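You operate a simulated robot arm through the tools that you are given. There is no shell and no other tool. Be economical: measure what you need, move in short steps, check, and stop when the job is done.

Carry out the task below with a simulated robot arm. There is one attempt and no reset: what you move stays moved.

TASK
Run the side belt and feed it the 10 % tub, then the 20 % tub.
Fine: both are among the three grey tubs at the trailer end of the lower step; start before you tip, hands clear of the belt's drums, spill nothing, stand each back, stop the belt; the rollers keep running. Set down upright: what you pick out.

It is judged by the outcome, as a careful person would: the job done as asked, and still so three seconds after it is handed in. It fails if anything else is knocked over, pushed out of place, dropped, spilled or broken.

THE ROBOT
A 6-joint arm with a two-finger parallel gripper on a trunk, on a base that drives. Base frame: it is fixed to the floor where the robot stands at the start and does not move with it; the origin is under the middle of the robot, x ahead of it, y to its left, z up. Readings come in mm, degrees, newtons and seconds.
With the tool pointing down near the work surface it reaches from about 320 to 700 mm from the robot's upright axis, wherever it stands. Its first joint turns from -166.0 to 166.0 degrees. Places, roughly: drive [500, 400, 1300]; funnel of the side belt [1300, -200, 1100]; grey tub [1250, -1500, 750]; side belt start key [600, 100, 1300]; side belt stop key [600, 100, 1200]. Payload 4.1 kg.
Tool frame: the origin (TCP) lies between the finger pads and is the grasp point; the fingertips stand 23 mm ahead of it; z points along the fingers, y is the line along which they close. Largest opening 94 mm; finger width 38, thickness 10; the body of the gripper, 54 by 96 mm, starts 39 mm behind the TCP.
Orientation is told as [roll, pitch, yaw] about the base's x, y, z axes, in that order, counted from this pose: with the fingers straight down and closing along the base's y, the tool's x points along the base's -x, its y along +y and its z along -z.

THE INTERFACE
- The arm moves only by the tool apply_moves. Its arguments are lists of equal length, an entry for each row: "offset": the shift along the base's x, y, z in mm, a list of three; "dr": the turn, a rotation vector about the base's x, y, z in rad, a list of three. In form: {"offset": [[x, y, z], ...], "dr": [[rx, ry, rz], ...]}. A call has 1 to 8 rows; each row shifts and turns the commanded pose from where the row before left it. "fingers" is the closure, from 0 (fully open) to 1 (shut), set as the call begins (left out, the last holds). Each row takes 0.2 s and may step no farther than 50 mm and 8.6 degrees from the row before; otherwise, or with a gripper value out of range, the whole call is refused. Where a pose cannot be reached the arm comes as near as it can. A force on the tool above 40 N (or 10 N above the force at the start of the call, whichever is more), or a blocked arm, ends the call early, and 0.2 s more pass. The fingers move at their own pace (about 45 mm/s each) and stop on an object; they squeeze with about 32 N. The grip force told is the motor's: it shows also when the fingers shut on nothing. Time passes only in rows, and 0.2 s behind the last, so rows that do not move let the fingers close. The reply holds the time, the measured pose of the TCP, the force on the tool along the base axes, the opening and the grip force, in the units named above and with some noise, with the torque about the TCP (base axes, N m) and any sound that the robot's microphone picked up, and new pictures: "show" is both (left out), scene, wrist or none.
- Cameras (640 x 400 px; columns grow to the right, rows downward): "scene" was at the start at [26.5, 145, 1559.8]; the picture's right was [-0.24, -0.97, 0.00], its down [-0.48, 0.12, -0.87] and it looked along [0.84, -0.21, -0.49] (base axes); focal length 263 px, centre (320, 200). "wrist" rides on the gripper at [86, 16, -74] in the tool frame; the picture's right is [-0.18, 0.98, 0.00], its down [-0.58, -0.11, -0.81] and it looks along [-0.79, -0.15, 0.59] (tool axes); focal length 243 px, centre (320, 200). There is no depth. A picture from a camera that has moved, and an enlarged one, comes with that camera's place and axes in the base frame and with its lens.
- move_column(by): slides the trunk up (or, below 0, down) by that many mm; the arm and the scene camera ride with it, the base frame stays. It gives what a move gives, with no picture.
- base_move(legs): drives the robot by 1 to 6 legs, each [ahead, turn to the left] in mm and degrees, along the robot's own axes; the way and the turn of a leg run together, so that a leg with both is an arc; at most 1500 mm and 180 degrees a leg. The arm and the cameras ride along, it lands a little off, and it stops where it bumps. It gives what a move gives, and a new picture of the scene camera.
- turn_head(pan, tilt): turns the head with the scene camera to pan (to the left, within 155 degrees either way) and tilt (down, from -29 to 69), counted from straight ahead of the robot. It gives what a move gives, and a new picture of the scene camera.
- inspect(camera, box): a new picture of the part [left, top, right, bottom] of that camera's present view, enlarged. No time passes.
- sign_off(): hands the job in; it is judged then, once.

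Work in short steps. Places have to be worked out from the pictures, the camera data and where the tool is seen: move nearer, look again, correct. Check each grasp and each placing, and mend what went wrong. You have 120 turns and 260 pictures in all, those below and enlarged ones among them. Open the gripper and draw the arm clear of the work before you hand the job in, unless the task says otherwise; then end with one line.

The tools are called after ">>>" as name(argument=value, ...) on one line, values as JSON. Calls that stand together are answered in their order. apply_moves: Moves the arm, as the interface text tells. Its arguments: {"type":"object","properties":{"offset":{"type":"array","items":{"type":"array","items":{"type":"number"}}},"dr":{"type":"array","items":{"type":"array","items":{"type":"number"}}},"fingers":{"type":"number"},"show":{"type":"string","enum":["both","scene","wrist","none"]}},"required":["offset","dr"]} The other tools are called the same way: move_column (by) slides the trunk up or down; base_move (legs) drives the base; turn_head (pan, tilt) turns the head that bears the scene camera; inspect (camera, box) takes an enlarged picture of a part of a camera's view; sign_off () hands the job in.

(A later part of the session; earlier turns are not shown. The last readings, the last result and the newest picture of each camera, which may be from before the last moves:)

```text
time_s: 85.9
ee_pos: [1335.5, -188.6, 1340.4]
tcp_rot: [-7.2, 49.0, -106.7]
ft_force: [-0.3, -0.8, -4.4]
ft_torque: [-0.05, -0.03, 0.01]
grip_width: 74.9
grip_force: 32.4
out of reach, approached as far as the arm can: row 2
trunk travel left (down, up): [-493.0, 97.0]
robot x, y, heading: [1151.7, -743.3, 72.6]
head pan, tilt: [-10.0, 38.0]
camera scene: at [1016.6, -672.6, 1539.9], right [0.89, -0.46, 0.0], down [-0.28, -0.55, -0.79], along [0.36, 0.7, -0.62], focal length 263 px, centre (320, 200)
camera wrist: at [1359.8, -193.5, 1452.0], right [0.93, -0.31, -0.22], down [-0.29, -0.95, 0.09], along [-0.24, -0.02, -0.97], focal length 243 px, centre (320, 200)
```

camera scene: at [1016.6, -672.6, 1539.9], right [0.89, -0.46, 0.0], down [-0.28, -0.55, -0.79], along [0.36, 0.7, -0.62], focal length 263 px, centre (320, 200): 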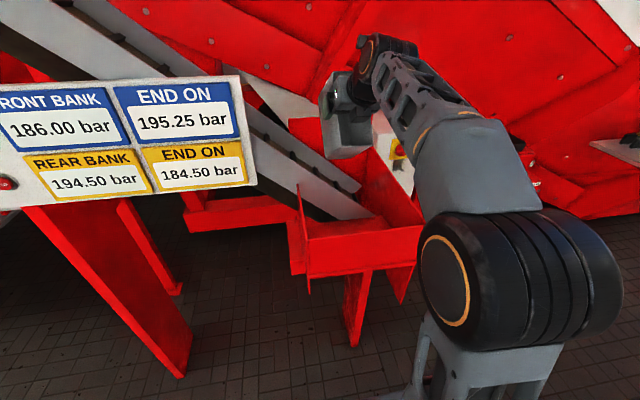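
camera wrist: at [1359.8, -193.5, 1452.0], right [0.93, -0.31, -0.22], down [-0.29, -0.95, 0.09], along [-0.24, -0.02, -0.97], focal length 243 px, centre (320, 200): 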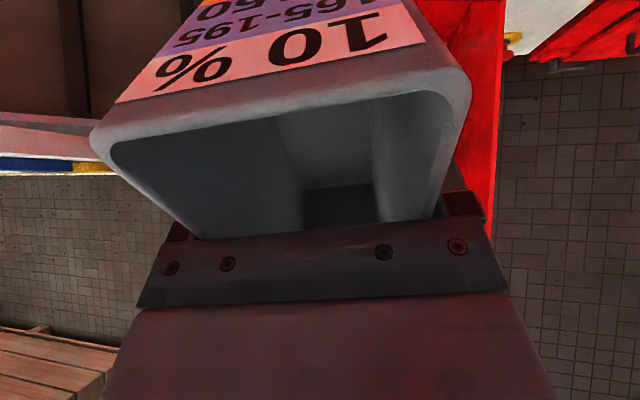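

The tub is empty. I tilt it fully upright while drawing back 80 mm, and undo the small roll.

>>> apply_moves(offset=[[-4, -13, 2], [-4, -13, 2], [-4, -13, 2], [-4, -13, 2], [-4, -13, 2], [-4, -13, 2], [0, -5, 0]], dr=[[-0.1365, 0.0409, 0], [-0.1365, 0.0409, 0], [-0.1365, 0.0409, 0], [-0.1365, 0.0409, 0], [-0.1365, 0.0409, 0], [-0.1365, 0.0409, 0], [-0.0361, -0.1204, 0]], show="both")

>>> inspect(camera="wrist", box=[90, 80, 490, 260])

```text
time_s: 87.5
ee_pos: [1348.5, -295.5, 1338.8]
tcp_rot: [0.0, 0.4, -106.5]
ft_force: [-0.2, -0.4, -4.1]
ft_torque: [0.03, -0.02, -0.03]
grip_width: 74.9
grip_force: 32.5
out of reach, approached as far as the arm can: row 3, 4, 5, 6
trunk travel left (down, up): [-493.0, 97.0]
robot x, y, heading: [1155.4, -743.2, 72.6]
head pan, tilt: [-10.0, 38.0]
camera scene: at [1016.2, -673.2, 1539.9], right [0.89, -0.46, 0.0], down [-0.28, -0.55, -0.79], along [0.36, 0.7, -0.62], focal length 263 px, centre (320, 200)
camera wrist: at [1390.2, -218.4, 1413.4], right [0.89, -0.46, 0.0], down [-0.27, -0.53, 0.8], along [-0.37, -0.71, -0.6], focal length 243 px, centre (320, 200)
```

scene: 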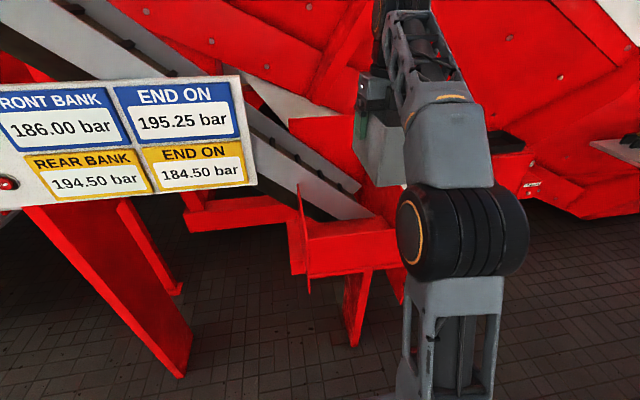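
wrist: 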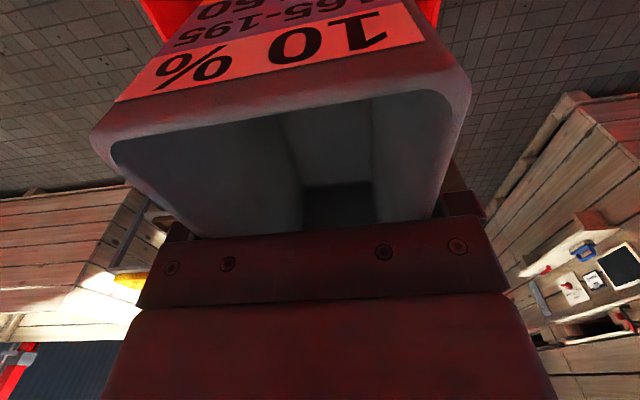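

```text
1.60 times, centred on (290, 170) of wrist
camera zoom: at [1390.2, -218.4, 1413.4], right [0.89, -0.46, 0.0], down [-0.27, -0.53, 0.8], along [-0.37, -0.71, -0.6], focal length 388 px, centre (368, 248)
```

zoom: 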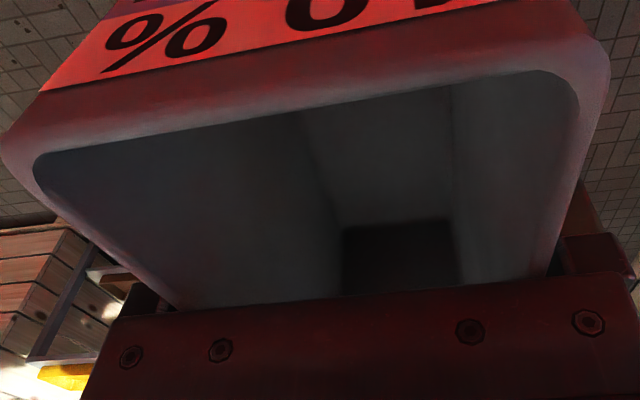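

Upright and empty. I back off 180 mm and turn the base right, back to the stand-side pose.

>>> base_move(legs=[[-180, 0], [0, -89.4]])

>>> turn_head(pan=90, tilt=45)

```text
time_s: 92.8
ee_pos: [1546.2, -1114.1, 1338.8]
tcp_rot: [-0.1, 0.3, 162.8]
ft_force: [-0.4, 0.7, -3.6]
ft_torque: [0.0, -0.05, -0.02]
grip_width: 74.8
grip_force: 31.7
trunk travel left (down, up): [-493.0, 97.0]
robot x, y, heading: [1100.1, -913.7, -18.0]
head pan, tilt: [-10.0, 38.0]
camera scene: at [1169.9, -777.4, 1539.9], right [-0.47, -0.88, 0.0], down [-0.54, 0.29, -0.79], along [0.7, -0.37, -0.62], focal length 263 px, centre (320, 200)
```

scene: 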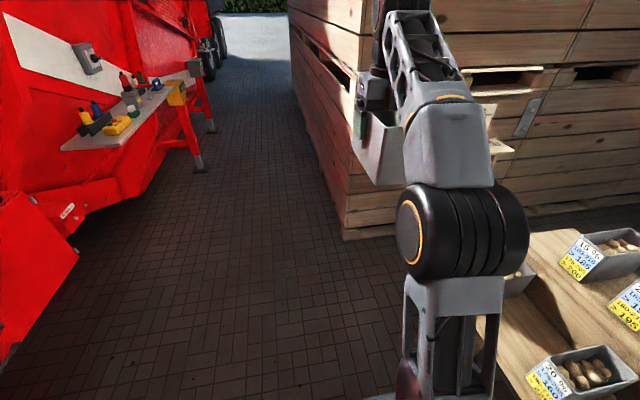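

```text
time_s: 94.6
ee_pos: [1547.2, -1112.8, 1338.5]
tcp_rot: [0.1, 0.3, 162.9]
ft_force: [-0.9, -0.1, -3.7]
ft_torque: [-0.02, -0.04, 0.02]
grip_width: 75.0
grip_force: 32.1
trunk travel left (down, up): [-493.0, 97.0]
robot x, y, heading: [1100.4, -913.8, -18.2]
head pan, tilt: [90.0, 45.0]
camera scene: at [1118.9, -659.4, 1529.7], right [0.95, -0.31, 0.0], down [-0.22, -0.67, -0.71], along [0.22, 0.67, -0.71], focal length 263 px, centre (320, 200)
```

scene: 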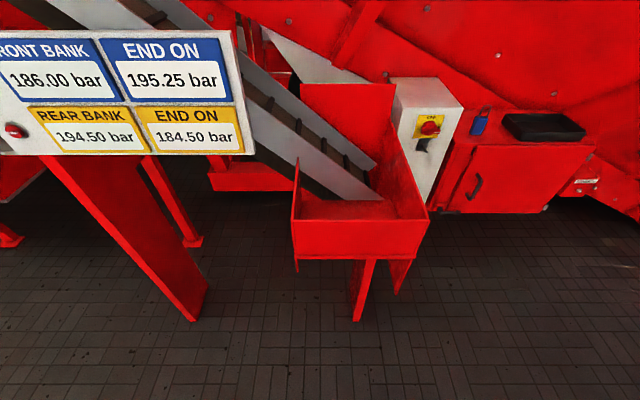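

Floor and funnel are clean. I swing the arm with the tub back over the stand, turning the hand 90° and descending to ~1150.

>>> apply_moves(offset=[[-27, -27, -15], [-27, -27, -15], [-27, -27, -15], [-27, -27, -15], [-27, -27, -15], [-27, -27, -15]], dr=[[0, 0, 0.1313], [0, 0, 0.1313], [0, 0, 0.1313], [0, 0, 0.1313], [0, 0, 0.1313], [0, 0, 0.1313]], show="none")

>>> apply_moves(offset=[[-27, -27, -15], [-27, -27, -15], [-27, -27, -15], [-27, -27, -15], [-27, -27, -15], [-26, -27, -15]], dr=[[0, 0, 0.1313], [0, 0, 0.1313], [0, 0, 0.1313], [0, 0, 0.1313], [0, 0, 0.1313], [0, 0, 0.1313]], show="none")

>>> turn_head(pan=-90, tilt=42)

```text
time_s: 96.0
ee_pos: [1383.8, -1278.2, 1245.2]
tcp_rot: [-0.1, 0.4, -151.8]
ft_force: [-0.3, 0.6, -2.3]
ft_torque: [0.01, -0.08, -0.04]
grip_width: 75.1
grip_force: 32.0
trunk travel left (down, up): [-493.0, 97.0]
robot x, y, heading: [1102.8, -912.9, -18.0]
head pan, tilt: [90.0, 45.0]
```

```text
time_s: 97.4
ee_pos: [1223.4, -1438.1, 1158.1]
tcp_rot: [0.0, 0.4, -106.8]
ft_force: [-0.2, 0.4, -4.2]
ft_torque: [0.04, -0.03, -0.01]
grip_width: 75.0
grip_force: 32.0
trunk travel left (down, up): [-493.0, 97.0]
robot x, y, heading: [1102.7, -909.9, -18.1]
head pan, tilt: [90.0, 45.0]
```

```text
time_s: 100.1
ee_pos: [1224.8, -1436.1, 1159.0]
tcp_rot: [0.0, 0.4, -106.8]
ft_force: [-0.4, 0.8, -3.9]
ft_torque: [0.04, -0.02, -0.02]
grip_width: 74.9
grip_force: 32.0
trunk travel left (down, up): [-493.0, 97.0]
robot x, y, heading: [1101.3, -916.2, -18.2]
head pan, tilt: [-90.0, 42.0]
camera scene: at [1067.7, -816.6, 1534.0], right [-0.95, 0.31, 0.0], down [0.21, 0.64, -0.74], along [-0.23, -0.71, -0.67], focal length 263 px, centre (320, 200)
```

scene: 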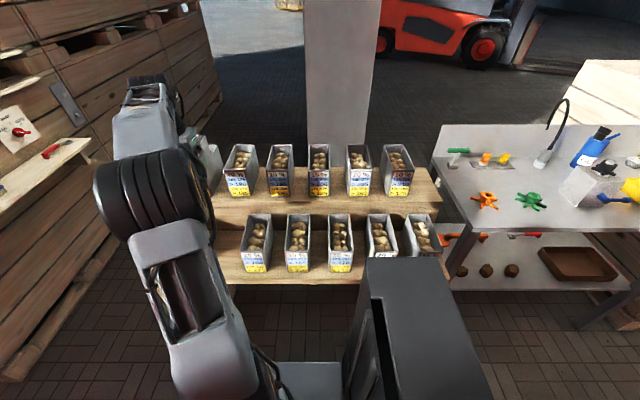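

Back above its slot. I descend to ~900 and check clearance from neighbours.

>>> apply_moves(offset=[[0, -3, -45], [0, 0, -45], [0, 0, -45], [0, 0, -45], [0, 0, -45], [0, 0, -28]], dr=[[0, 0, 0], [0, 0, 0], [0, 0, 0], [0, 0, 0], [0, 0, 0], [0, 0, 0]], show="both")

>>> inspect(camera="scene", box=[120, 130, 320, 280])

```text
time_s: 101.5
ee_pos: [1224.2, -1442.4, 903.4]
tcp_rot: [0.0, 0.3, -106.9]
ft_force: [-0.2, -0.3, -4.3]
ft_torque: [0.02, -0.03, 0.04]
grip_width: 74.7
grip_force: 32.8
trunk travel left (down, up): [-493.0, 97.0]
robot x, y, heading: [1100.4, -911.8, -18.0]
head pan, tilt: [-90.0, 42.0]
camera scene: at [1067.7, -816.9, 1534.1], right [-0.95, 0.31, 0.0], down [0.21, 0.64, -0.74], along [-0.23, -0.71, -0.67], focal length 263 px, centre (320, 200)
camera wrist: at [1264.9, -1363.0, 977.9], right [0.89, -0.46, 0.0], down [-0.27, -0.53, 0.8], along [-0.37, -0.71, -0.6], focal length 243 px, centre (320, 200)
```

scene: 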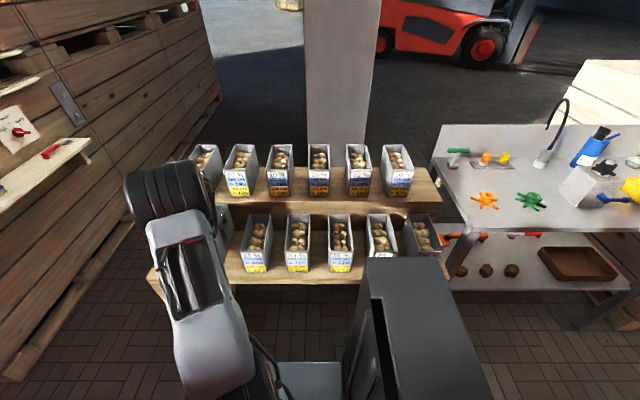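
wrist: 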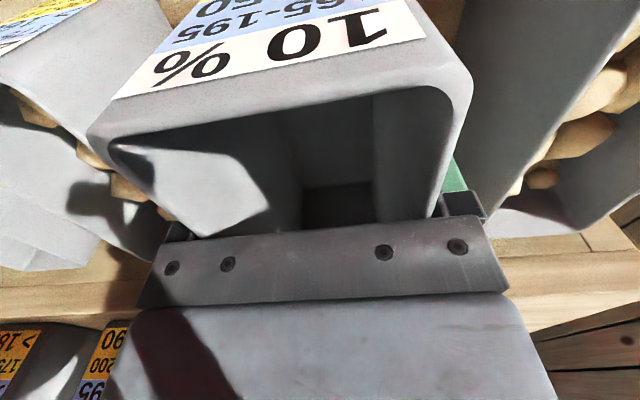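

```text
2.67 times, centred on (220, 205) of scene
camera zoom: at [1067.7, -816.9, 1534.1], right [-0.95, 0.31, 0.0], down [0.21, 0.64, -0.74], along [-0.23, -0.71, -0.67], focal length 701 px, centre (587, 187)
```

zoom: 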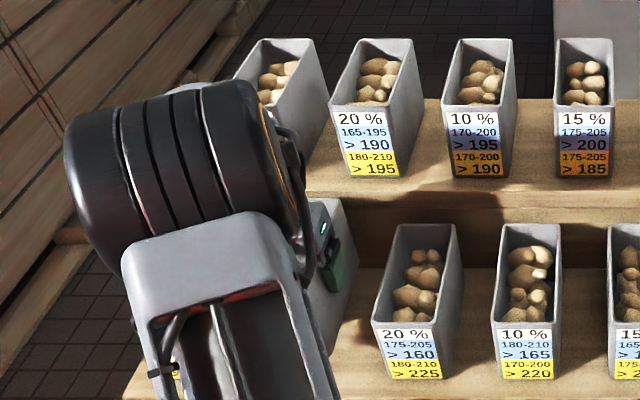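

View matches the lift-off view, neighbours clear. I lower the last ~46 mm gently.

>>> apply_moves(offset=[[0, 1, -20], [0, 0, -15], [0, 0, -7], [0, 0, -3]], dr=[[0, 0, 0], [0, 0, 0], [0, 0, 0], [0, 0, 0]], show="wrist")

```text
time_s: 102.5
ee_pos: [1222.4, -1438.7, 859.6]
tcp_rot: [0.0, 0.2, -106.8]
ft_force: [-0.8, -0.5, -4.5]
ft_torque: [0.03, -0.02, -0.01]
grip_width: 74.8
grip_force: 32.4
trunk travel left (down, up): [-493.0, 97.0]
robot x, y, heading: [1102.4, -912.1, -18.2]
head pan, tilt: [-90.0, 42.0]
camera wrist: at [1263.3, -1361.6, 934.6], right [0.89, -0.46, 0.0], down [-0.27, -0.53, 0.8], along [-0.37, -0.71, -0.6], focal length 243 px, centre (320, 200)
```

wrist: 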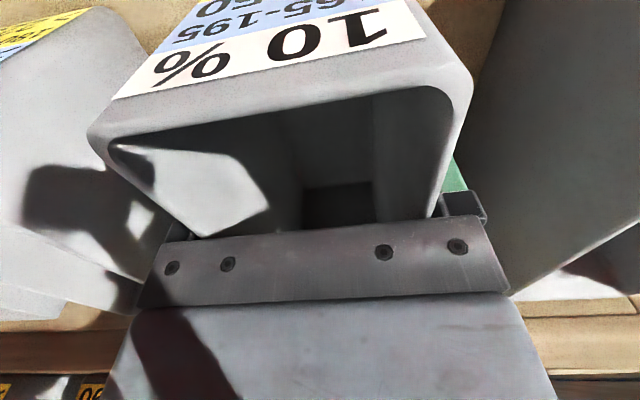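

Still carrying the weight; I lower in 2 mm steps until the force shows contact.

>>> apply_moves(offset=[[0.5, -1, -2], [0, 0, -1.5], [0, 0, 0]], dr=[[0, 0, 0], [0, 0, 0], [0, 0, 0]], show="none")

```text
time_s: 103.3
ee_pos: [1222.6, -1439.8, 858.0]
tcp_rot: [0.1, 0.1, -106.9]
ft_force: [-0.1, 2.0, 7.1]
ft_torque: [-0.56, 0.73, -0.24]
grip_width: 74.9
grip_force: 32.6
trunk travel left (down, up): [-493.0, 97.0]
robot x, y, heading: [1101.3, -913.6, -18.0]
head pan, tilt: [-90.0, 42.0]
```

Contact with the step. I open the fingers and then rise.

>>> apply_moves(offset=[[0, 0, 0], [0, 0, 0], [0, 0, 0], [0, 0, 0]], dr=[[0, 0, 0], [0, 0, 0], [0, 0, 0], [0, 0, 0]], fingers=0, show="none")

>>> apply_moves(offset=[[0, 0, 10], [0, 0, 20], [0, 0, 30], [0, 0, 40]], dr=[[0, 0, 0], [0, 0, 0], [0, 0, 0], [0, 0, 0]], show="wrist")

```text
time_s: 104.3
ee_pos: [1223.9, -1440.5, 857.8]
tcp_rot: [-0.1, 0.3, -106.9]
ft_force: [-0.1, 0.6, -0.2]
ft_torque: [0.0, 0.0, 0.0]
grip_width: 93.9
grip_force: 0.0
trunk travel left (down, up): [-493.0, 97.0]
robot x, y, heading: [1102.3, -916.2, -18.1]
head pan, tilt: [-90.0, 42.0]
```

```text
time_s: 105.3
ee_pos: [1223.7, -1441.7, 958.6]
tcp_rot: [0.0, 0.4, -106.9]
ft_force: [-0.6, 1.0, -0.2]
ft_torque: [0.0, -0.02, 0.01]
grip_width: 93.9
grip_force: 0.1
trunk travel left (down, up): [-493.0, 97.0]
robot x, y, heading: [1098.9, -917.4, -17.8]
head pan, tilt: [-90.0, 42.0]
camera wrist: at [1263.8, -1363.0, 1033.2], right [0.89, -0.46, 0.0], down [-0.27, -0.53, 0.8], along [-0.37, -0.71, -0.6], focal length 243 px, centre (320, 200)
```

wrist: 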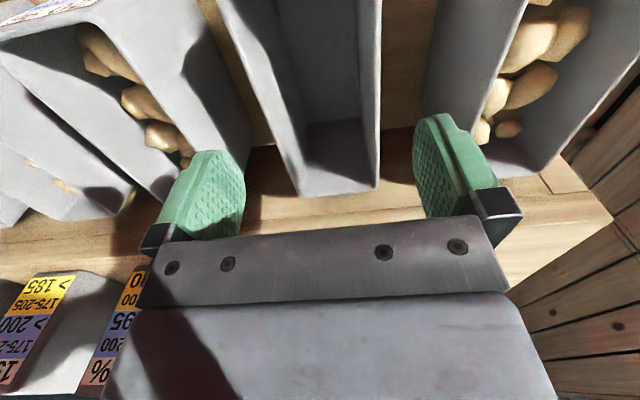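

The 10 % tub stands back empty in place. Next the 20 % tub: shift one pitch (~137 mm) along the row and look.

>>> apply_moves(offset=[[-44, 13, 10], [-44, 14, 0], [-43, 13, 0]], dr=[[0, 0, 0], [0, 0, 0], [0, 0, 0]], show="both")

>>> inspect(camera="scene", box=[120, 130, 320, 280])

```text
time_s: 106.1
ee_pos: [1092.0, -1400.6, 968.0]
tcp_rot: [0.0, 0.5, -106.8]
ft_force: [0.7, -0.2, -1.0]
ft_torque: [0.03, -0.02, -0.01]
grip_width: 93.7
grip_force: 0.2
trunk travel left (down, up): [-493.0, 97.0]
robot x, y, heading: [1102.3, -917.4, -17.9]
head pan, tilt: [-90.0, 42.0]
camera scene: at [1067.4, -816.3, 1534.0], right [-0.95, 0.31, 0.0], down [0.21, 0.64, -0.74], along [-0.23, -0.71, -0.67], focal length 263 px, centre (320, 200)
camera wrist: at [1133.1, -1322.7, 1042.6], right [0.89, -0.46, 0.0], down [-0.27, -0.53, 0.8], along [-0.37, -0.71, -0.6], focal length 243 px, centre (320, 200)
```

scene: 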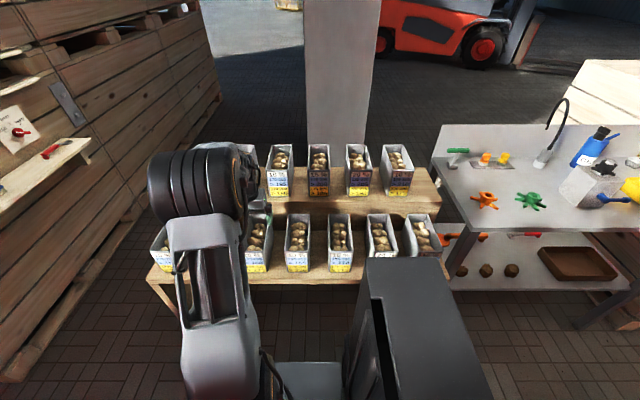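
wrist: 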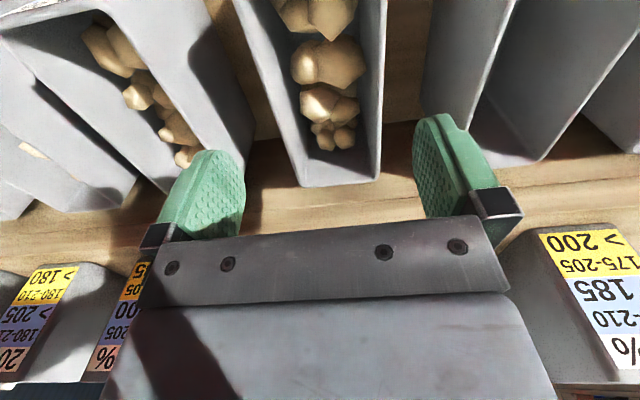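

```text
2.67 times, centred on (220, 205) of scene
camera zoom: at [1067.4, -816.3, 1534.0], right [-0.95, 0.31, 0.0], down [0.21, 0.64, -0.74], along [-0.23, -0.71, -0.67], focal length 701 px, centre (587, 187)
```

zoom: 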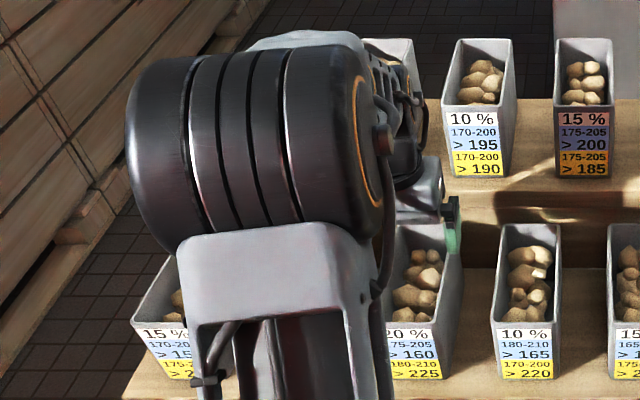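

The view is nearly identical to that over the 10 % tub, so alignment is right. I descend to just above the rim and check.

>>> apply_moves(offset=[[0, 0, -27], [0, 0, -27]], dr=[[0, 0, 0], [0, 0, 0]], show="wrist")

```text
time_s: 106.7
ee_pos: [1093.8, -1398.4, 913.6]
tcp_rot: [0.0, 0.3, -106.7]
ft_force: [0.2, -0.5, 0.8]
ft_torque: [-0.01, -0.02, -0.04]
grip_width: 93.6
grip_force: 0.0
trunk travel left (down, up): [-493.0, 97.0]
robot x, y, heading: [1099.2, -913.2, -18.1]
head pan, tilt: [-90.0, 42.0]
camera wrist: at [1134.3, -1321.5, 987.8], right [0.89, -0.46, 0.0], down [-0.27, -0.53, 0.8], along [-0.37, -0.71, -0.6], focal length 243 px, centre (320, 200)
```

wrist: 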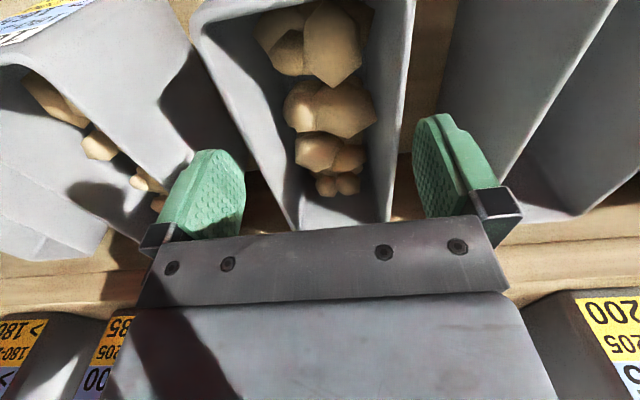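

Right clearance is slightly tight; shift 3 mm toward +e1 and descend.

>>> apply_moves(offset=[[3, -1, 0], [0, 0, -20], [0, 0, -20], [0, 0, -15]], dr=[[0, 0, 0], [0, 0, 0], [0, 0, 0], [0, 0, 0]], show="wrist")

```text
time_s: 107.7
ee_pos: [1095.6, -1400.4, 858.9]
tcp_rot: [0.0, 0.3, -107.1]
ft_force: [-0.8, 0.3, -0.2]
ft_torque: [-0.01, 0.03, -0.03]
grip_width: 94.0
grip_force: 0.1
trunk travel left (down, up): [-493.0, 97.0]
robot x, y, heading: [1102.0, -914.7, -18.0]
head pan, tilt: [-90.0, 42.0]
camera wrist: at [1136.1, -1323.2, 933.6], right [0.89, -0.46, 0.0], down [-0.27, -0.53, 0.8], along [-0.37, -0.71, -0.6], focal length 243 px, centre (320, 200)
```

wrist: 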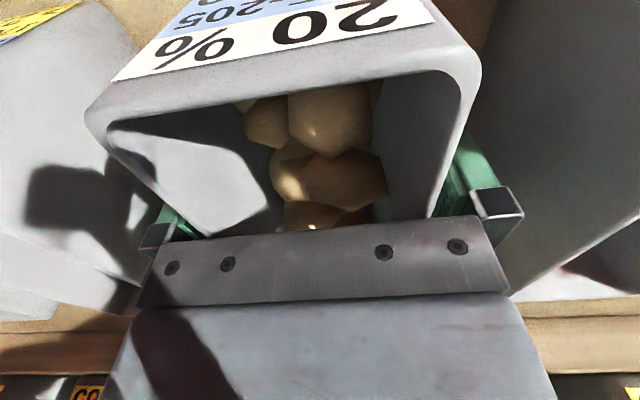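

The 20 % tub is centred between the fingers. Close and lift.

>>> apply_moves(offset=[[0, 0, 0], [0, 0, 0], [0, 0, 0], [0, 0, 0]], dr=[[0, 0, 0], [0, 0, 0], [0, 0, 0], [0, 0, 0]], fingers=1, show="none")

>>> apply_moves(offset=[[0, 0, 5], [0, 0, 35], [0, 0, 45], [0, 0, 45], [0, 0, 45], [0, 0, 45]], dr=[[0, 0, 0], [0, 0, 0], [0, 0, 0], [0, 0, 0], [0, 0, 0], [0, 0, 0]], show="both")

```text
time_s: 108.7
ee_pos: [1095.9, -1400.5, 859.7]
tcp_rot: [-0.1, 0.3, -106.9]
ft_force: [-0.2, 0.6, -0.2]
ft_torque: [-0.15, 0.1, -0.09]
grip_width: 75.0
grip_force: 32.0
trunk travel left (down, up): [-493.0, 97.0]
robot x, y, heading: [1100.9, -911.6, -18.1]
head pan, tilt: [-90.0, 42.0]
```

```text
time_s: 110.1
ee_pos: [1093.1, -1400.6, 1077.8]
tcp_rot: [0.0, 0.4, -106.9]
ft_force: [0.9, 0.6, -3.6]
ft_torque: [0.05, -0.04, 0.02]
grip_width: 75.0
grip_force: 32.1
trunk travel left (down, up): [-493.0, 97.0]
robot x, y, heading: [1100.9, -916.8, -18.0]
head pan, tilt: [-90.0, 42.0]
camera scene: at [1067.5, -816.3, 1533.9], right [-0.95, 0.31, 0.0], down [0.21, 0.64, -0.74], along [-0.23, -0.71, -0.67], focal length 263 px, centre (320, 200)
camera wrist: at [1134.7, -1323.1, 1152.0], right [0.89, -0.46, 0.0], down [-0.27, -0.53, 0.8], along [-0.37, -0.71, -0.6], focal length 243 px, centre (320, 200)
```

scene: 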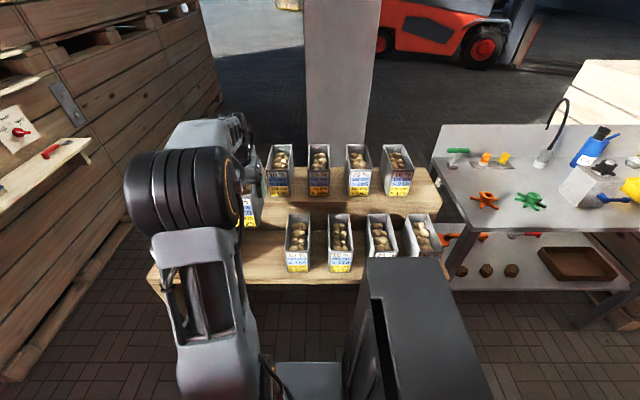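
wrist: 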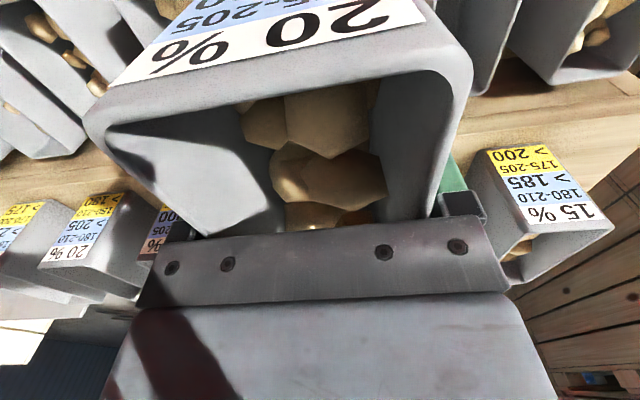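

20 % tub held. I raise it, then swing to the front of the robot with the hand turned.

>>> apply_moves(offset=[[0, 0, 45], [0, 0, 45], [37.7, 24, 14], [37.7, 24, 14], [37.7, 24, 14], [37.7, 24, 14], [37.7, 24, 14]], dr=[[0, 0, 0], [0, 0, 0], [0, 0, -0.1313], [0, 0, -0.1313], [0, 0, -0.1313], [0, 0, -0.1313], [0, 0, -0.1313]], show="none")

>>> apply_moves(offset=[[37.7, 24, 14], [37.7, 24, 14], [37.7, 24, 14], [37.7, 24, 14], [37.7, 24, 14], [37.7, 24, 14], [37.7, 24, 14]], dr=[[0, 0, -0.1313], [0, 0, -0.1313], [0, 0, -0.1313], [0, 0, -0.1313], [0, 0, -0.1313], [0, 0, -0.1313], [0, 0, -0.1313]], show="wrist")

```text
time_s: 111.7
ee_pos: [1283.9, -1277.3, 1241.2]
tcp_rot: [0.0, 0.3, -144.5]
ft_force: [0.0, 0.2, -4.3]
ft_torque: [0.02, -0.03, 0.02]
grip_width: 74.7
grip_force: 31.7
trunk travel left (down, up): [-493.0, 97.0]
robot x, y, heading: [1102.8, -911.7, -18.1]
head pan, tilt: [-90.0, 42.0]
```

```text
time_s: 113.3
ee_pos: [1548.6, -1114.5, 1336.5]
tcp_rot: [0.0, 0.2, 163.0]
ft_force: [0.5, -0.7, -3.7]
ft_torque: [0.01, -0.04, 0.04]
grip_width: 74.7
grip_force: 31.7
trunk travel left (down, up): [-493.0, 97.0]
robot x, y, heading: [1099.7, -911.0, -17.9]
head pan, tilt: [-90.0, 42.0]
camera wrist: at [1625.8, -1155.3, 1410.0], right [-0.47, -0.89, 0.0], down [-0.53, 0.28, 0.8], along [-0.71, 0.37, -0.59], focal length 243 px, centre (320, 200)
```

wrist: 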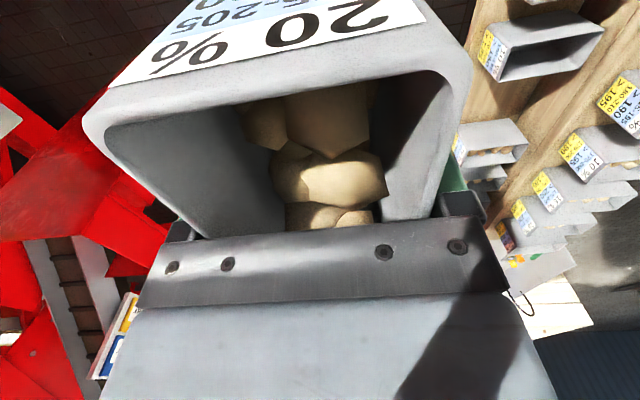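

Now trunk up, turn to the machine and drive to the funnel, as before.

>>> move_column(by=88)

>>> base_move(legs=[[0, 90.5], [180, 0]])

>>> turn_head(pan=-10, tilt=38)

```text
time_s: 114.5
ee_pos: [1546.7, -1115.0, 1423.6]
tcp_rot: [0.0, 0.4, 162.9]
ft_force: [0.6, -0.2, -4.0]
ft_torque: [-0.02, -0.05, 0.01]
grip_width: 74.9
grip_force: 31.9
trunk travel left (down, up): [-581.0, 9.0]
robot x, y, heading: [1101.0, -916.3, -18.2]
head pan, tilt: [-90.0, 42.0]
```

```text
time_s: 119.9
ee_pos: [1352.4, -291.3, 1423.2]
tcp_rot: [0.0, 0.5, -106.5]
ft_force: [0.2, 0.8, -3.6]
ft_torque: [0.03, -0.04, 0.02]
grip_width: 74.9
grip_force: 32.5
trunk travel left (down, up): [-581.0, 9.0]
robot x, y, heading: [1155.8, -738.9, 72.3]
head pan, tilt: [-90.0, 42.0]
camera scene: at [1056.8, -771.3, 1622.0], right [-0.3, -0.95, 0.0], down [-0.64, 0.2, -0.74], along [0.71, -0.22, -0.67], focal length 263 px, centre (320, 200)
```

scene: 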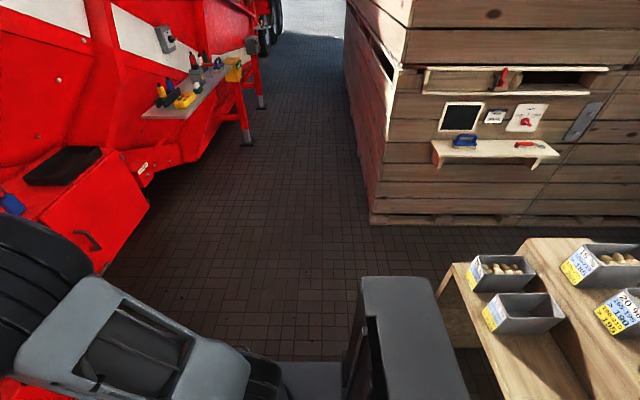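

```text
time_s: 121.4
ee_pos: [1352.1, -292.1, 1423.8]
tcp_rot: [0.0, 0.3, -106.5]
ft_force: [0.1, -0.1, -4.3]
ft_torque: [0.08, 0.01, 0.0]
grip_width: 75.1
grip_force: 32.0
trunk travel left (down, up): [-581.0, 9.0]
robot x, y, heading: [1155.4, -740.8, 72.7]
head pan, tilt: [-10.0, 38.0]
camera scene: at [1016.4, -670.9, 1627.9], right [0.89, -0.46, 0.0], down [-0.28, -0.55, -0.79], along [0.36, 0.7, -0.62], focal length 263 px, centre (320, 200)
```

scene: 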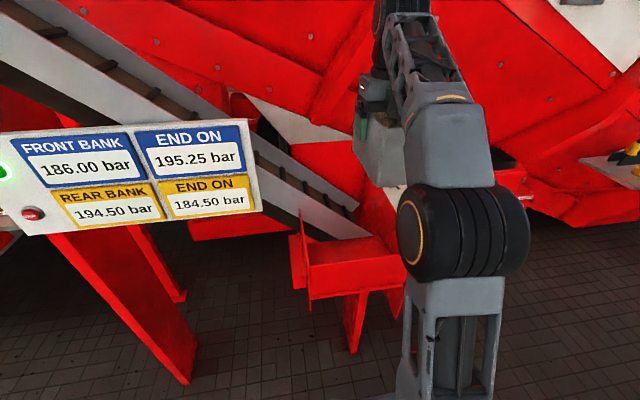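

Same start as before, belt key still lit. I move inward and tilt to 30°.

>>> apply_moves(offset=[[1, 32, -30], [1, 22, -15], [1, 22, -15], [1, 22, -15], [1, 22, -13]], dr=[[0, 0, 0], [0.1248, -0.0365, 0], [0.1248, -0.0365, 0], [0.1248, -0.0365, 0], [0.1248, -0.0365, 0]], show="scene")

```text
time_s: 122.6
ee_pos: [1369.9, -181.1, 1334.6]
tcp_rot: [-0.3, 30.2, -106.2]
ft_force: [-0.1, 0.0, -3.4]
ft_torque: [0.01, 0.03, 0.0]
grip_width: 74.8
grip_force: 32.0
out of reach, approached as far as the arm can: row 1, 2, 3
trunk travel left (down, up): [-581.0, 9.0]
robot x, y, heading: [1156.0, -744.1, 72.5]
head pan, tilt: [-10.0, 38.0]
camera scene: at [1016.4, -670.6, 1627.9], right [0.89, -0.46, 0.0], down [-0.28, -0.55, -0.79], along [0.36, 0.7, -0.62], focal length 263 px, centre (320, 200)
```

scene: 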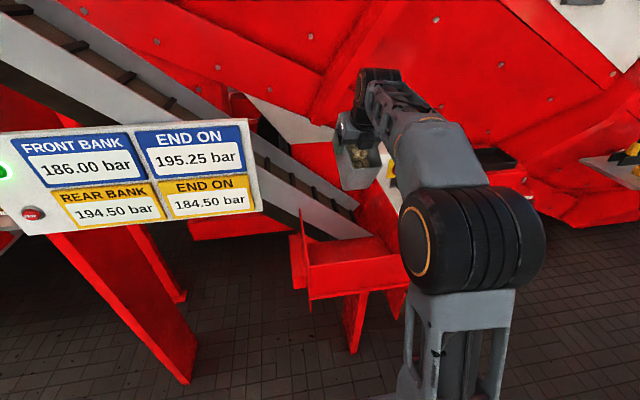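

Same place as before, potatoes still in. Tilt on to 60° as last time.

>>> apply_moves(offset=[[-5, 2.5, -5], [-5, 2.5, -5], [-5, 2, -5], [-5, 1, -5], [-4, 1, -5]], dr=[[0.101, -0.0288, 0], [0.101, -0.0288, 0], [0.101, -0.0288, 0], [0.101, -0.0288, 0], [0.101, -0.0288, 0]], show="both")

>>> inspect(camera="scene", box=[220, 80, 460, 310])

```text
time_s: 123.8
ee_pos: [1347.6, -169.3, 1309.8]
tcp_rot: [-0.7, 60.2, -107.0]
ft_force: [0.8, 0.4, -4.5]
ft_torque: [-0.11, 0.0, 0.02]
grip_width: 75.0
grip_force: 32.4
trunk travel left (down, up): [-581.0, 9.0]
robot x, y, heading: [1153.9, -740.5, 72.5]
head pan, tilt: [-10.0, 38.0]
camera scene: at [1016.4, -670.7, 1627.9], right [0.89, -0.46, 0.0], down [-0.28, -0.55, -0.79], along [0.36, 0.7, -0.62], focal length 263 px, centre (320, 200)
camera wrist: at [1358.1, -196.4, 1421.3], right [0.92, -0.36, -0.17], down [-0.38, -0.92, -0.1], along [-0.11, 0.16, -0.98], focal length 243 px, centre (320, 200)
```

scene: 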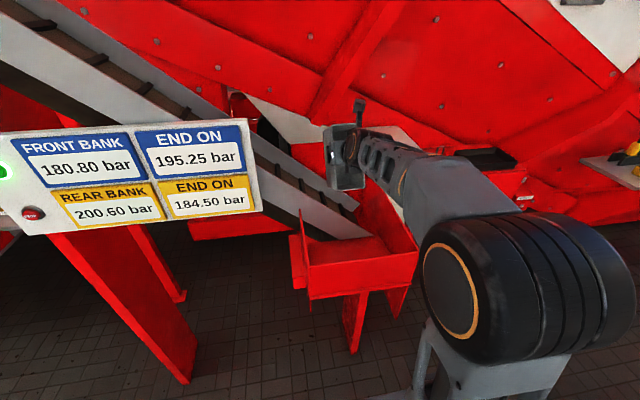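
wrist: 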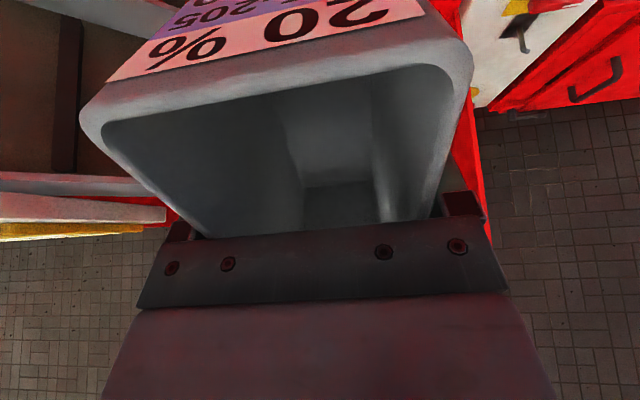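

```text
1.74 times, centred on (340, 195) of scene
camera zoom: at [1016.4, -670.7, 1627.9], right [0.89, -0.46, 0.0], down [-0.28, -0.55, -0.79], along [0.36, 0.7, -0.62], focal length 457 px, centre (285, 209)
```

zoom: 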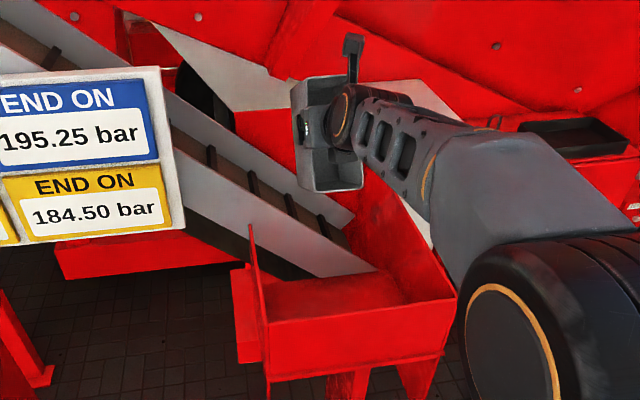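

The display changed again (180.80 / 200.60) and the tub is visibly empty. I let a moment pass, then tilt it upright while drawing back.

>>> apply_moves(offset=[[0, 0, 0], [0, 0, 0], [-4, -10, 5], [-4, -10, 5], [-4, -10, 5], [-4, -10, 5]], dr=[[0, 0, 0], [0, 0, 0], [-0.1365, 0.0409, 0], [-0.1365, 0.0409, 0], [-0.1365, 0.0409, 0], [-0.1365, 0.0409, 0]], show="none")

>>> apply_moves(offset=[[-3, -20, 5], [-3, -20, 5], [-3, -20, 5]], dr=[[-0.1365, 0.0409, 0], [-0.1365, 0.0409, 0], [-0.1365, 0.0409, 0]], show="both")

```text
time_s: 125.2
ee_pos: [1355.1, -220.9, 1326.7]
tcp_rot: [-0.7, 27.5, -106.5]
ft_force: [0.2, -0.2, -4.4]
ft_torque: [-0.07, -0.03, -0.02]
grip_width: 74.8
grip_force: 32.0
out of reach, approached as far as the arm can: row 4, 5, 6
trunk travel left (down, up): [-581.0, 9.0]
robot x, y, heading: [1160.9, -741.5, 72.7]
head pan, tilt: [-10.0, 38.0]
```

```text
time_s: 126.0
ee_pos: [1351.0, -283.4, 1342.3]
tcp_rot: [-0.6, 3.1, -106.8]
ft_force: [-0.4, -0.4, -3.6]
ft_torque: [0.03, -0.01, 0.01]
grip_width: 74.8
grip_force: 31.8
out of reach, approached as far as the arm can: row 2
trunk travel left (down, up): [-581.0, 9.0]
robot x, y, heading: [1157.2, -744.1, 72.7]
head pan, tilt: [-10.0, 38.0]
camera scene: at [1016.3, -670.8, 1627.9], right [0.89, -0.46, 0.0], down [-0.28, -0.55, -0.79], along [0.36, 0.7, -0.62], focal length 263 px, centre (320, 200)
camera wrist: at [1390.7, -209.7, 1421.3], right [0.89, -0.46, -0.02], down [-0.28, -0.57, 0.78], along [-0.37, -0.68, -0.63], focal length 243 px, centre (320, 200)
```

scene: 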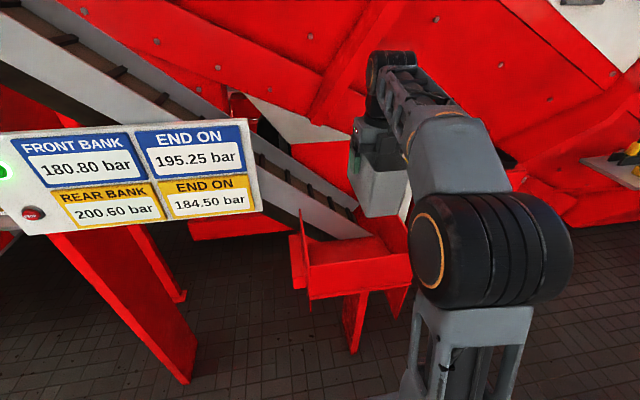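
wrist: 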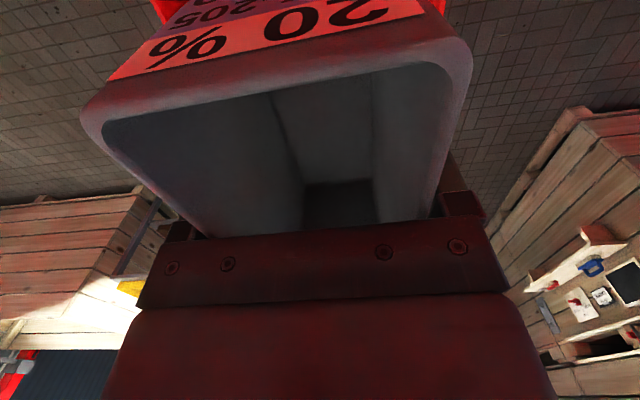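

Empty. I level it, then drive back to the stand pose.

>>> apply_moves(offset=[[0, -5, 5]], dr=[[-0.055, 0.0055, 0]], show="none")

>>> base_move(legs=[[-180, 0], [0, -90.6]])

```text
time_s: 126.4
ee_pos: [1350.1, -289.3, 1347.8]
tcp_rot: [0.1, -0.1, -106.8]
ft_force: [-0.6, -0.4, -4.3]
ft_torque: [0.01, -0.05, -0.02]
grip_width: 74.9
grip_force: 31.6
trunk travel left (down, up): [-581.0, 9.0]
robot x, y, heading: [1153.9, -742.8, 72.9]
head pan, tilt: [-10.0, 38.0]
```

```text
time_s: 131.8
ee_pos: [1545.1, -1126.0, 1346.5]
tcp_rot: [0.1, 0.0, 161.4]
ft_force: [-0.5, -0.9, -3.9]
ft_torque: [0.01, -0.04, -0.02]
grip_width: 75.0
grip_force: 31.8
trunk travel left (down, up): [-581.0, 9.0]
robot x, y, heading: [1103.4, -918.4, -19.2]
head pan, tilt: [-10.0, 38.0]
camera scene: at [1171.7, -781.2, 1627.9], right [-0.49, -0.87, 0.0], down [-0.54, 0.3, -0.79], along [0.69, -0.38, -0.62], focal length 263 px, centre (320, 200)
```

scene: 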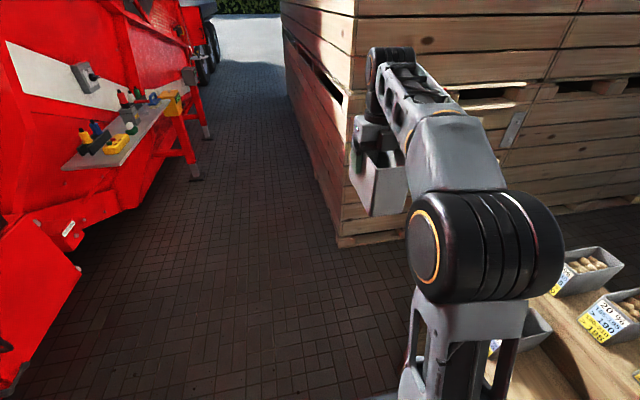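

Lower the trunk back and swing the empty tub over its slot.

>>> move_column(by=-88)

>>> apply_moves(offset=[[-34.6, -21.1, -8], [-34.6, -21.1, -8], [-34.6, -21.1, -8], [-34.6, -21.1, -8], [-34.6, -21.1, -8], [-34.6, -21.1, -8], [-34.6, -21.1, -8]], dr=[[0, 0, 0.1231], [0, 0, 0.1231], [0, 0, 0.1231], [0, 0, 0.1231], [0, 0, 0.1231], [0, 0, 0.1231], [0, 0, 0.1231]], show="none")

>>> apply_moves(offset=[[-34.6, -21.1, -8], [-34.6, -21.1, -8], [-34.6, -21.1, -8], [-34.6, -21.1, -8], [-34.6, -21.1, -8], [-34.6, -21.1, -8]], dr=[[0, 0, 0.1231], [0, 0, 0.1231], [0, 0, 0.1231], [0, 0, 0.1231], [0, 0, 0.1231], [0, 0, 0.1231]], show="wrist")

>>> turn_head(pan=-90, tilt=42)

```text
time_s: 133.0
ee_pos: [1545.0, -1126.1, 1260.1]
tcp_rot: [0.1, 0.0, 161.5]
ft_force: [-0.2, -0.1, -3.5]
ft_torque: [-0.02, -0.05, 0.04]
grip_width: 74.9
grip_force: 32.1
trunk travel left (down, up): [-493.0, 97.0]
robot x, y, heading: [1099.9, -917.9, -19.7]
head pan, tilt: [-10.0, 38.0]
```

```text
time_s: 134.6
ee_pos: [1301.5, -1274.8, 1201.4]
tcp_rot: [0.1, 0.1, -149.1]
ft_force: [0.3, -0.9, -3.5]
ft_torque: [0.03, -0.03, 0.04]
grip_width: 74.9
grip_force: 32.1
trunk travel left (down, up): [-493.0, 97.0]
robot x, y, heading: [1100.6, -915.4, -19.5]
head pan, tilt: [-10.0, 38.0]
```

```text
time_s: 136.0
ee_pos: [1093.9, -1402.0, 1152.6]
tcp_rot: [0.0, 0.0, -106.8]
ft_force: [-0.1, -0.7, -3.7]
ft_torque: [0.03, -0.01, -0.01]
grip_width: 74.9
grip_force: 31.5
trunk travel left (down, up): [-493.0, 97.0]
robot x, y, heading: [1100.5, -917.8, -19.2]
head pan, tilt: [-10.0, 38.0]
camera wrist: at [1134.7, -1323.3, 1226.4], right [0.89, -0.46, 0.0], down [-0.27, -0.52, 0.81], along [-0.37, -0.72, -0.59], focal length 243 px, centre (320, 200)
```

wrist: 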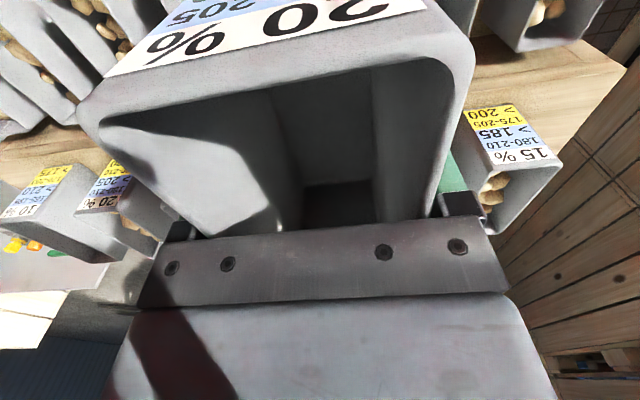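

```text
time_s: 137.6
ee_pos: [1094.3, -1400.4, 1152.5]
tcp_rot: [0.1, 0.0, -107.0]
ft_force: [-0.9, -0.7, -3.8]
ft_torque: [0.04, 0.0, 0.02]
grip_width: 75.0
grip_force: 31.7
trunk travel left (down, up): [-493.0, 97.0]
robot x, y, heading: [1100.4, -913.8, -19.6]
head pan, tilt: [-90.0, 42.0]
camera scene: at [1068.5, -818.1, 1534.0], right [-0.94, 0.33, 0.0], down [0.22, 0.63, -0.74], along [-0.24, -0.7, -0.67], focal length 263 px, centre (320, 200)
```

scene: 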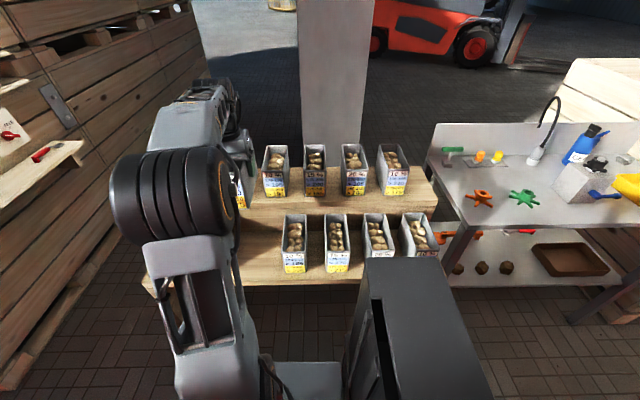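

Over the slot at (1094, −1401). I descend to ~905 and check.

>>> apply_moves(offset=[[1, 0, -45], [0, 0, -45], [0, 0, -45], [0, 0, -45], [0, 0, -45], [0, 0, -22]], dr=[[0, 0, 0], [0, 0, 0], [0, 0, 0], [0, 0, 0], [0, 0, 0], [0, 0, 0]], show="both")

```text
time_s: 139.0
ee_pos: [1097.5, -1399.4, 905.4]
tcp_rot: [0.2, 0.0, -107.0]
ft_force: [-0.3, 0.6, -3.9]
ft_torque: [0.06, 0.01, -0.01]
grip_width: 74.9
grip_force: 31.8
trunk travel left (down, up): [-493.0, 97.0]
robot x, y, heading: [1100.8, -915.9, -19.1]
head pan, tilt: [-90.0, 42.0]
camera scene: at [1068.4, -818.4, 1534.1], right [-0.94, 0.33, 0.0], down [0.22, 0.63, -0.74], along [-0.24, -0.7, -0.67], focal length 263 px, centre (320, 200)
camera wrist: at [1137.7, -1321.9, 980.3], right [0.89, -0.46, 0.0], down [-0.27, -0.52, 0.81], along [-0.37, -0.72, -0.59], focal length 243 px, centre (320, 200)
```

scene: 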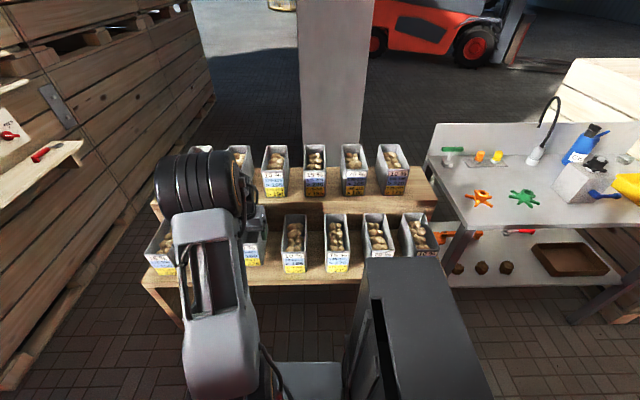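
wrist: 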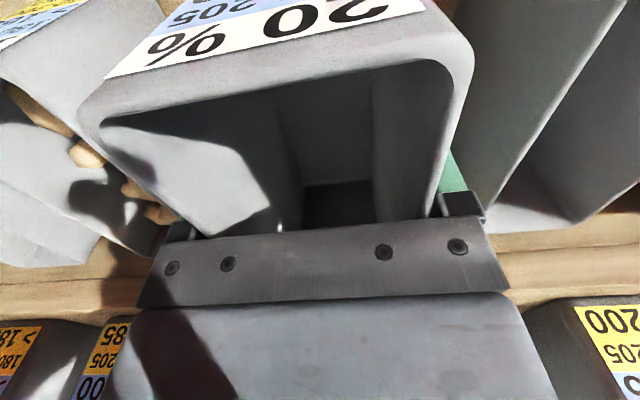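

Good. Lower to about 861, then feel for contact.

>>> apply_moves(offset=[[-1, -1, -20], [0, 0, -15], [0, 0, -8], [0, 0, -2], [0, 0, 0]], dr=[[0, 0, 0], [0, 0, 0], [0, 0, 0], [0, 0, 0], [0, 0, 0]], show="none")

>>> apply_moves(offset=[[0, 0, -1], [0, 0, 0]], dr=[[0, 0, 0], [0, 0, 0]], show="wrist")

```text
time_s: 140.2
ee_pos: [1094.7, -1401.1, 862.9]
tcp_rot: [0.0, 0.0, -107.0]
ft_force: [-0.4, -0.3, -4.1]
ft_torque: [0.05, -0.05, -0.04]
grip_width: 74.8
grip_force: 32.1
trunk travel left (down, up): [-493.0, 97.0]
robot x, y, heading: [1097.3, -916.9, -19.0]
head pan, tilt: [-90.0, 42.0]
```

```text
time_s: 140.8
ee_pos: [1095.9, -1402.0, 861.8]
tcp_rot: [0.0, 0.0, -106.9]
ft_force: [0.4, -0.1, -3.3]
ft_torque: [0.02, -0.02, -0.01]
grip_width: 74.6
grip_force: 31.7
trunk travel left (down, up): [-493.0, 97.0]
robot x, y, heading: [1097.7, -914.6, -19.0]
head pan, tilt: [-90.0, 42.0]
camera wrist: at [1136.5, -1323.4, 935.8], right [0.89, -0.46, 0.0], down [-0.27, -0.52, 0.81], along [-0.37, -0.72, -0.59], focal length 243 px, centre (320, 200)
```

wrist: 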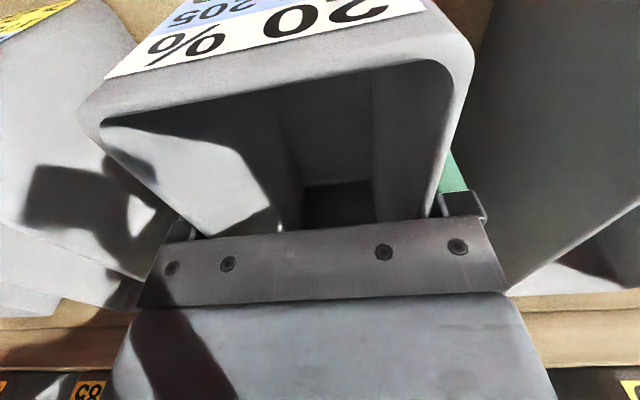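

Still hanging; go down 1.5 mm at a time.

>>> apply_moves(offset=[[0, 0, -1.5], [0, 0, -1], [0, 0, 0]], dr=[[0, 0, 0], [0, 0, 0], [0, 0, 0]], show="none")

```text
time_s: 141.6
ee_pos: [1096.0, -1401.3, 860.3]
tcp_rot: [0.1, -0.1, -106.9]
ft_force: [2.0, 1.3, 6.8]
ft_torque: [0.95, -0.01, -0.15]
grip_width: 74.8
grip_force: 31.8
trunk travel left (down, up): [-493.0, 97.0]
robot x, y, heading: [1102.1, -916.4, -19.3]
head pan, tilt: [-90.0, 42.0]
```

Contact made. I open and rise, and check both tubs.

>>> apply_moves(offset=[[0, 0, 0], [0, 0, 0], [0, 0, 0], [0, 0, 0]], dr=[[0, 0, 0], [0, 0, 0], [0, 0, 0], [0, 0, 0]], fingers=0, show="none")

>>> apply_moves(offset=[[0, 0, 10], [0, 0, 25], [0, 0, 45], [0, 0, 45], [0, 0, 45], [0, 0, 45]], dr=[[0, 0, 0], [0, 0, 0], [0, 0, 0], [0, 0, 0], [0, 0, 0], [0, 0, 0]], show="wrist")

```text
time_s: 142.6
ee_pos: [1096.0, -1402.2, 860.3]
tcp_rot: [0.1, -0.1, -106.8]
ft_force: [0.3, 0.1, -0.3]
ft_torque: [-0.05, 0.0, 0.01]
grip_width: 94.1
grip_force: 0.1
trunk travel left (down, up): [-493.0, 97.0]
robot x, y, heading: [1096.0, -917.9, -19.2]
head pan, tilt: [-90.0, 42.0]
```

```text
time_s: 144.0
ee_pos: [1093.6, -1402.3, 1076.8]
tcp_rot: [0.1, 0.0, -106.9]
ft_force: [-0.8, -0.5, -1.1]
ft_torque: [0.02, 0.03, 0.02]
grip_width: 94.3
grip_force: 0.1
trunk travel left (down, up): [-493.0, 97.0]
robot x, y, heading: [1096.7, -915.0, -19.5]
head pan, tilt: [-90.0, 42.0]
camera wrist: at [1135.1, -1324.0, 1150.6], right [0.89, -0.46, 0.0], down [-0.27, -0.52, 0.81], along [-0.37, -0.72, -0.59], focal length 243 px, centre (320, 200)
```

wrist: 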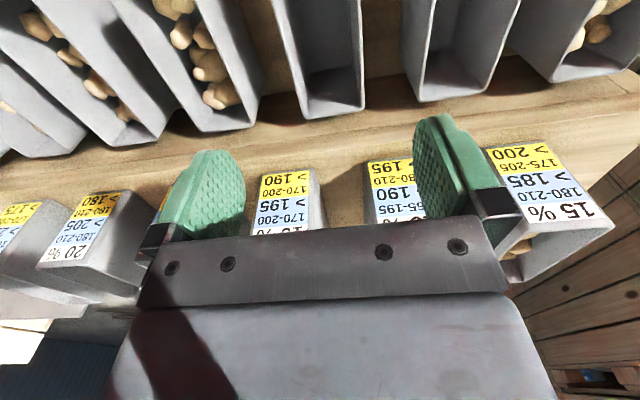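

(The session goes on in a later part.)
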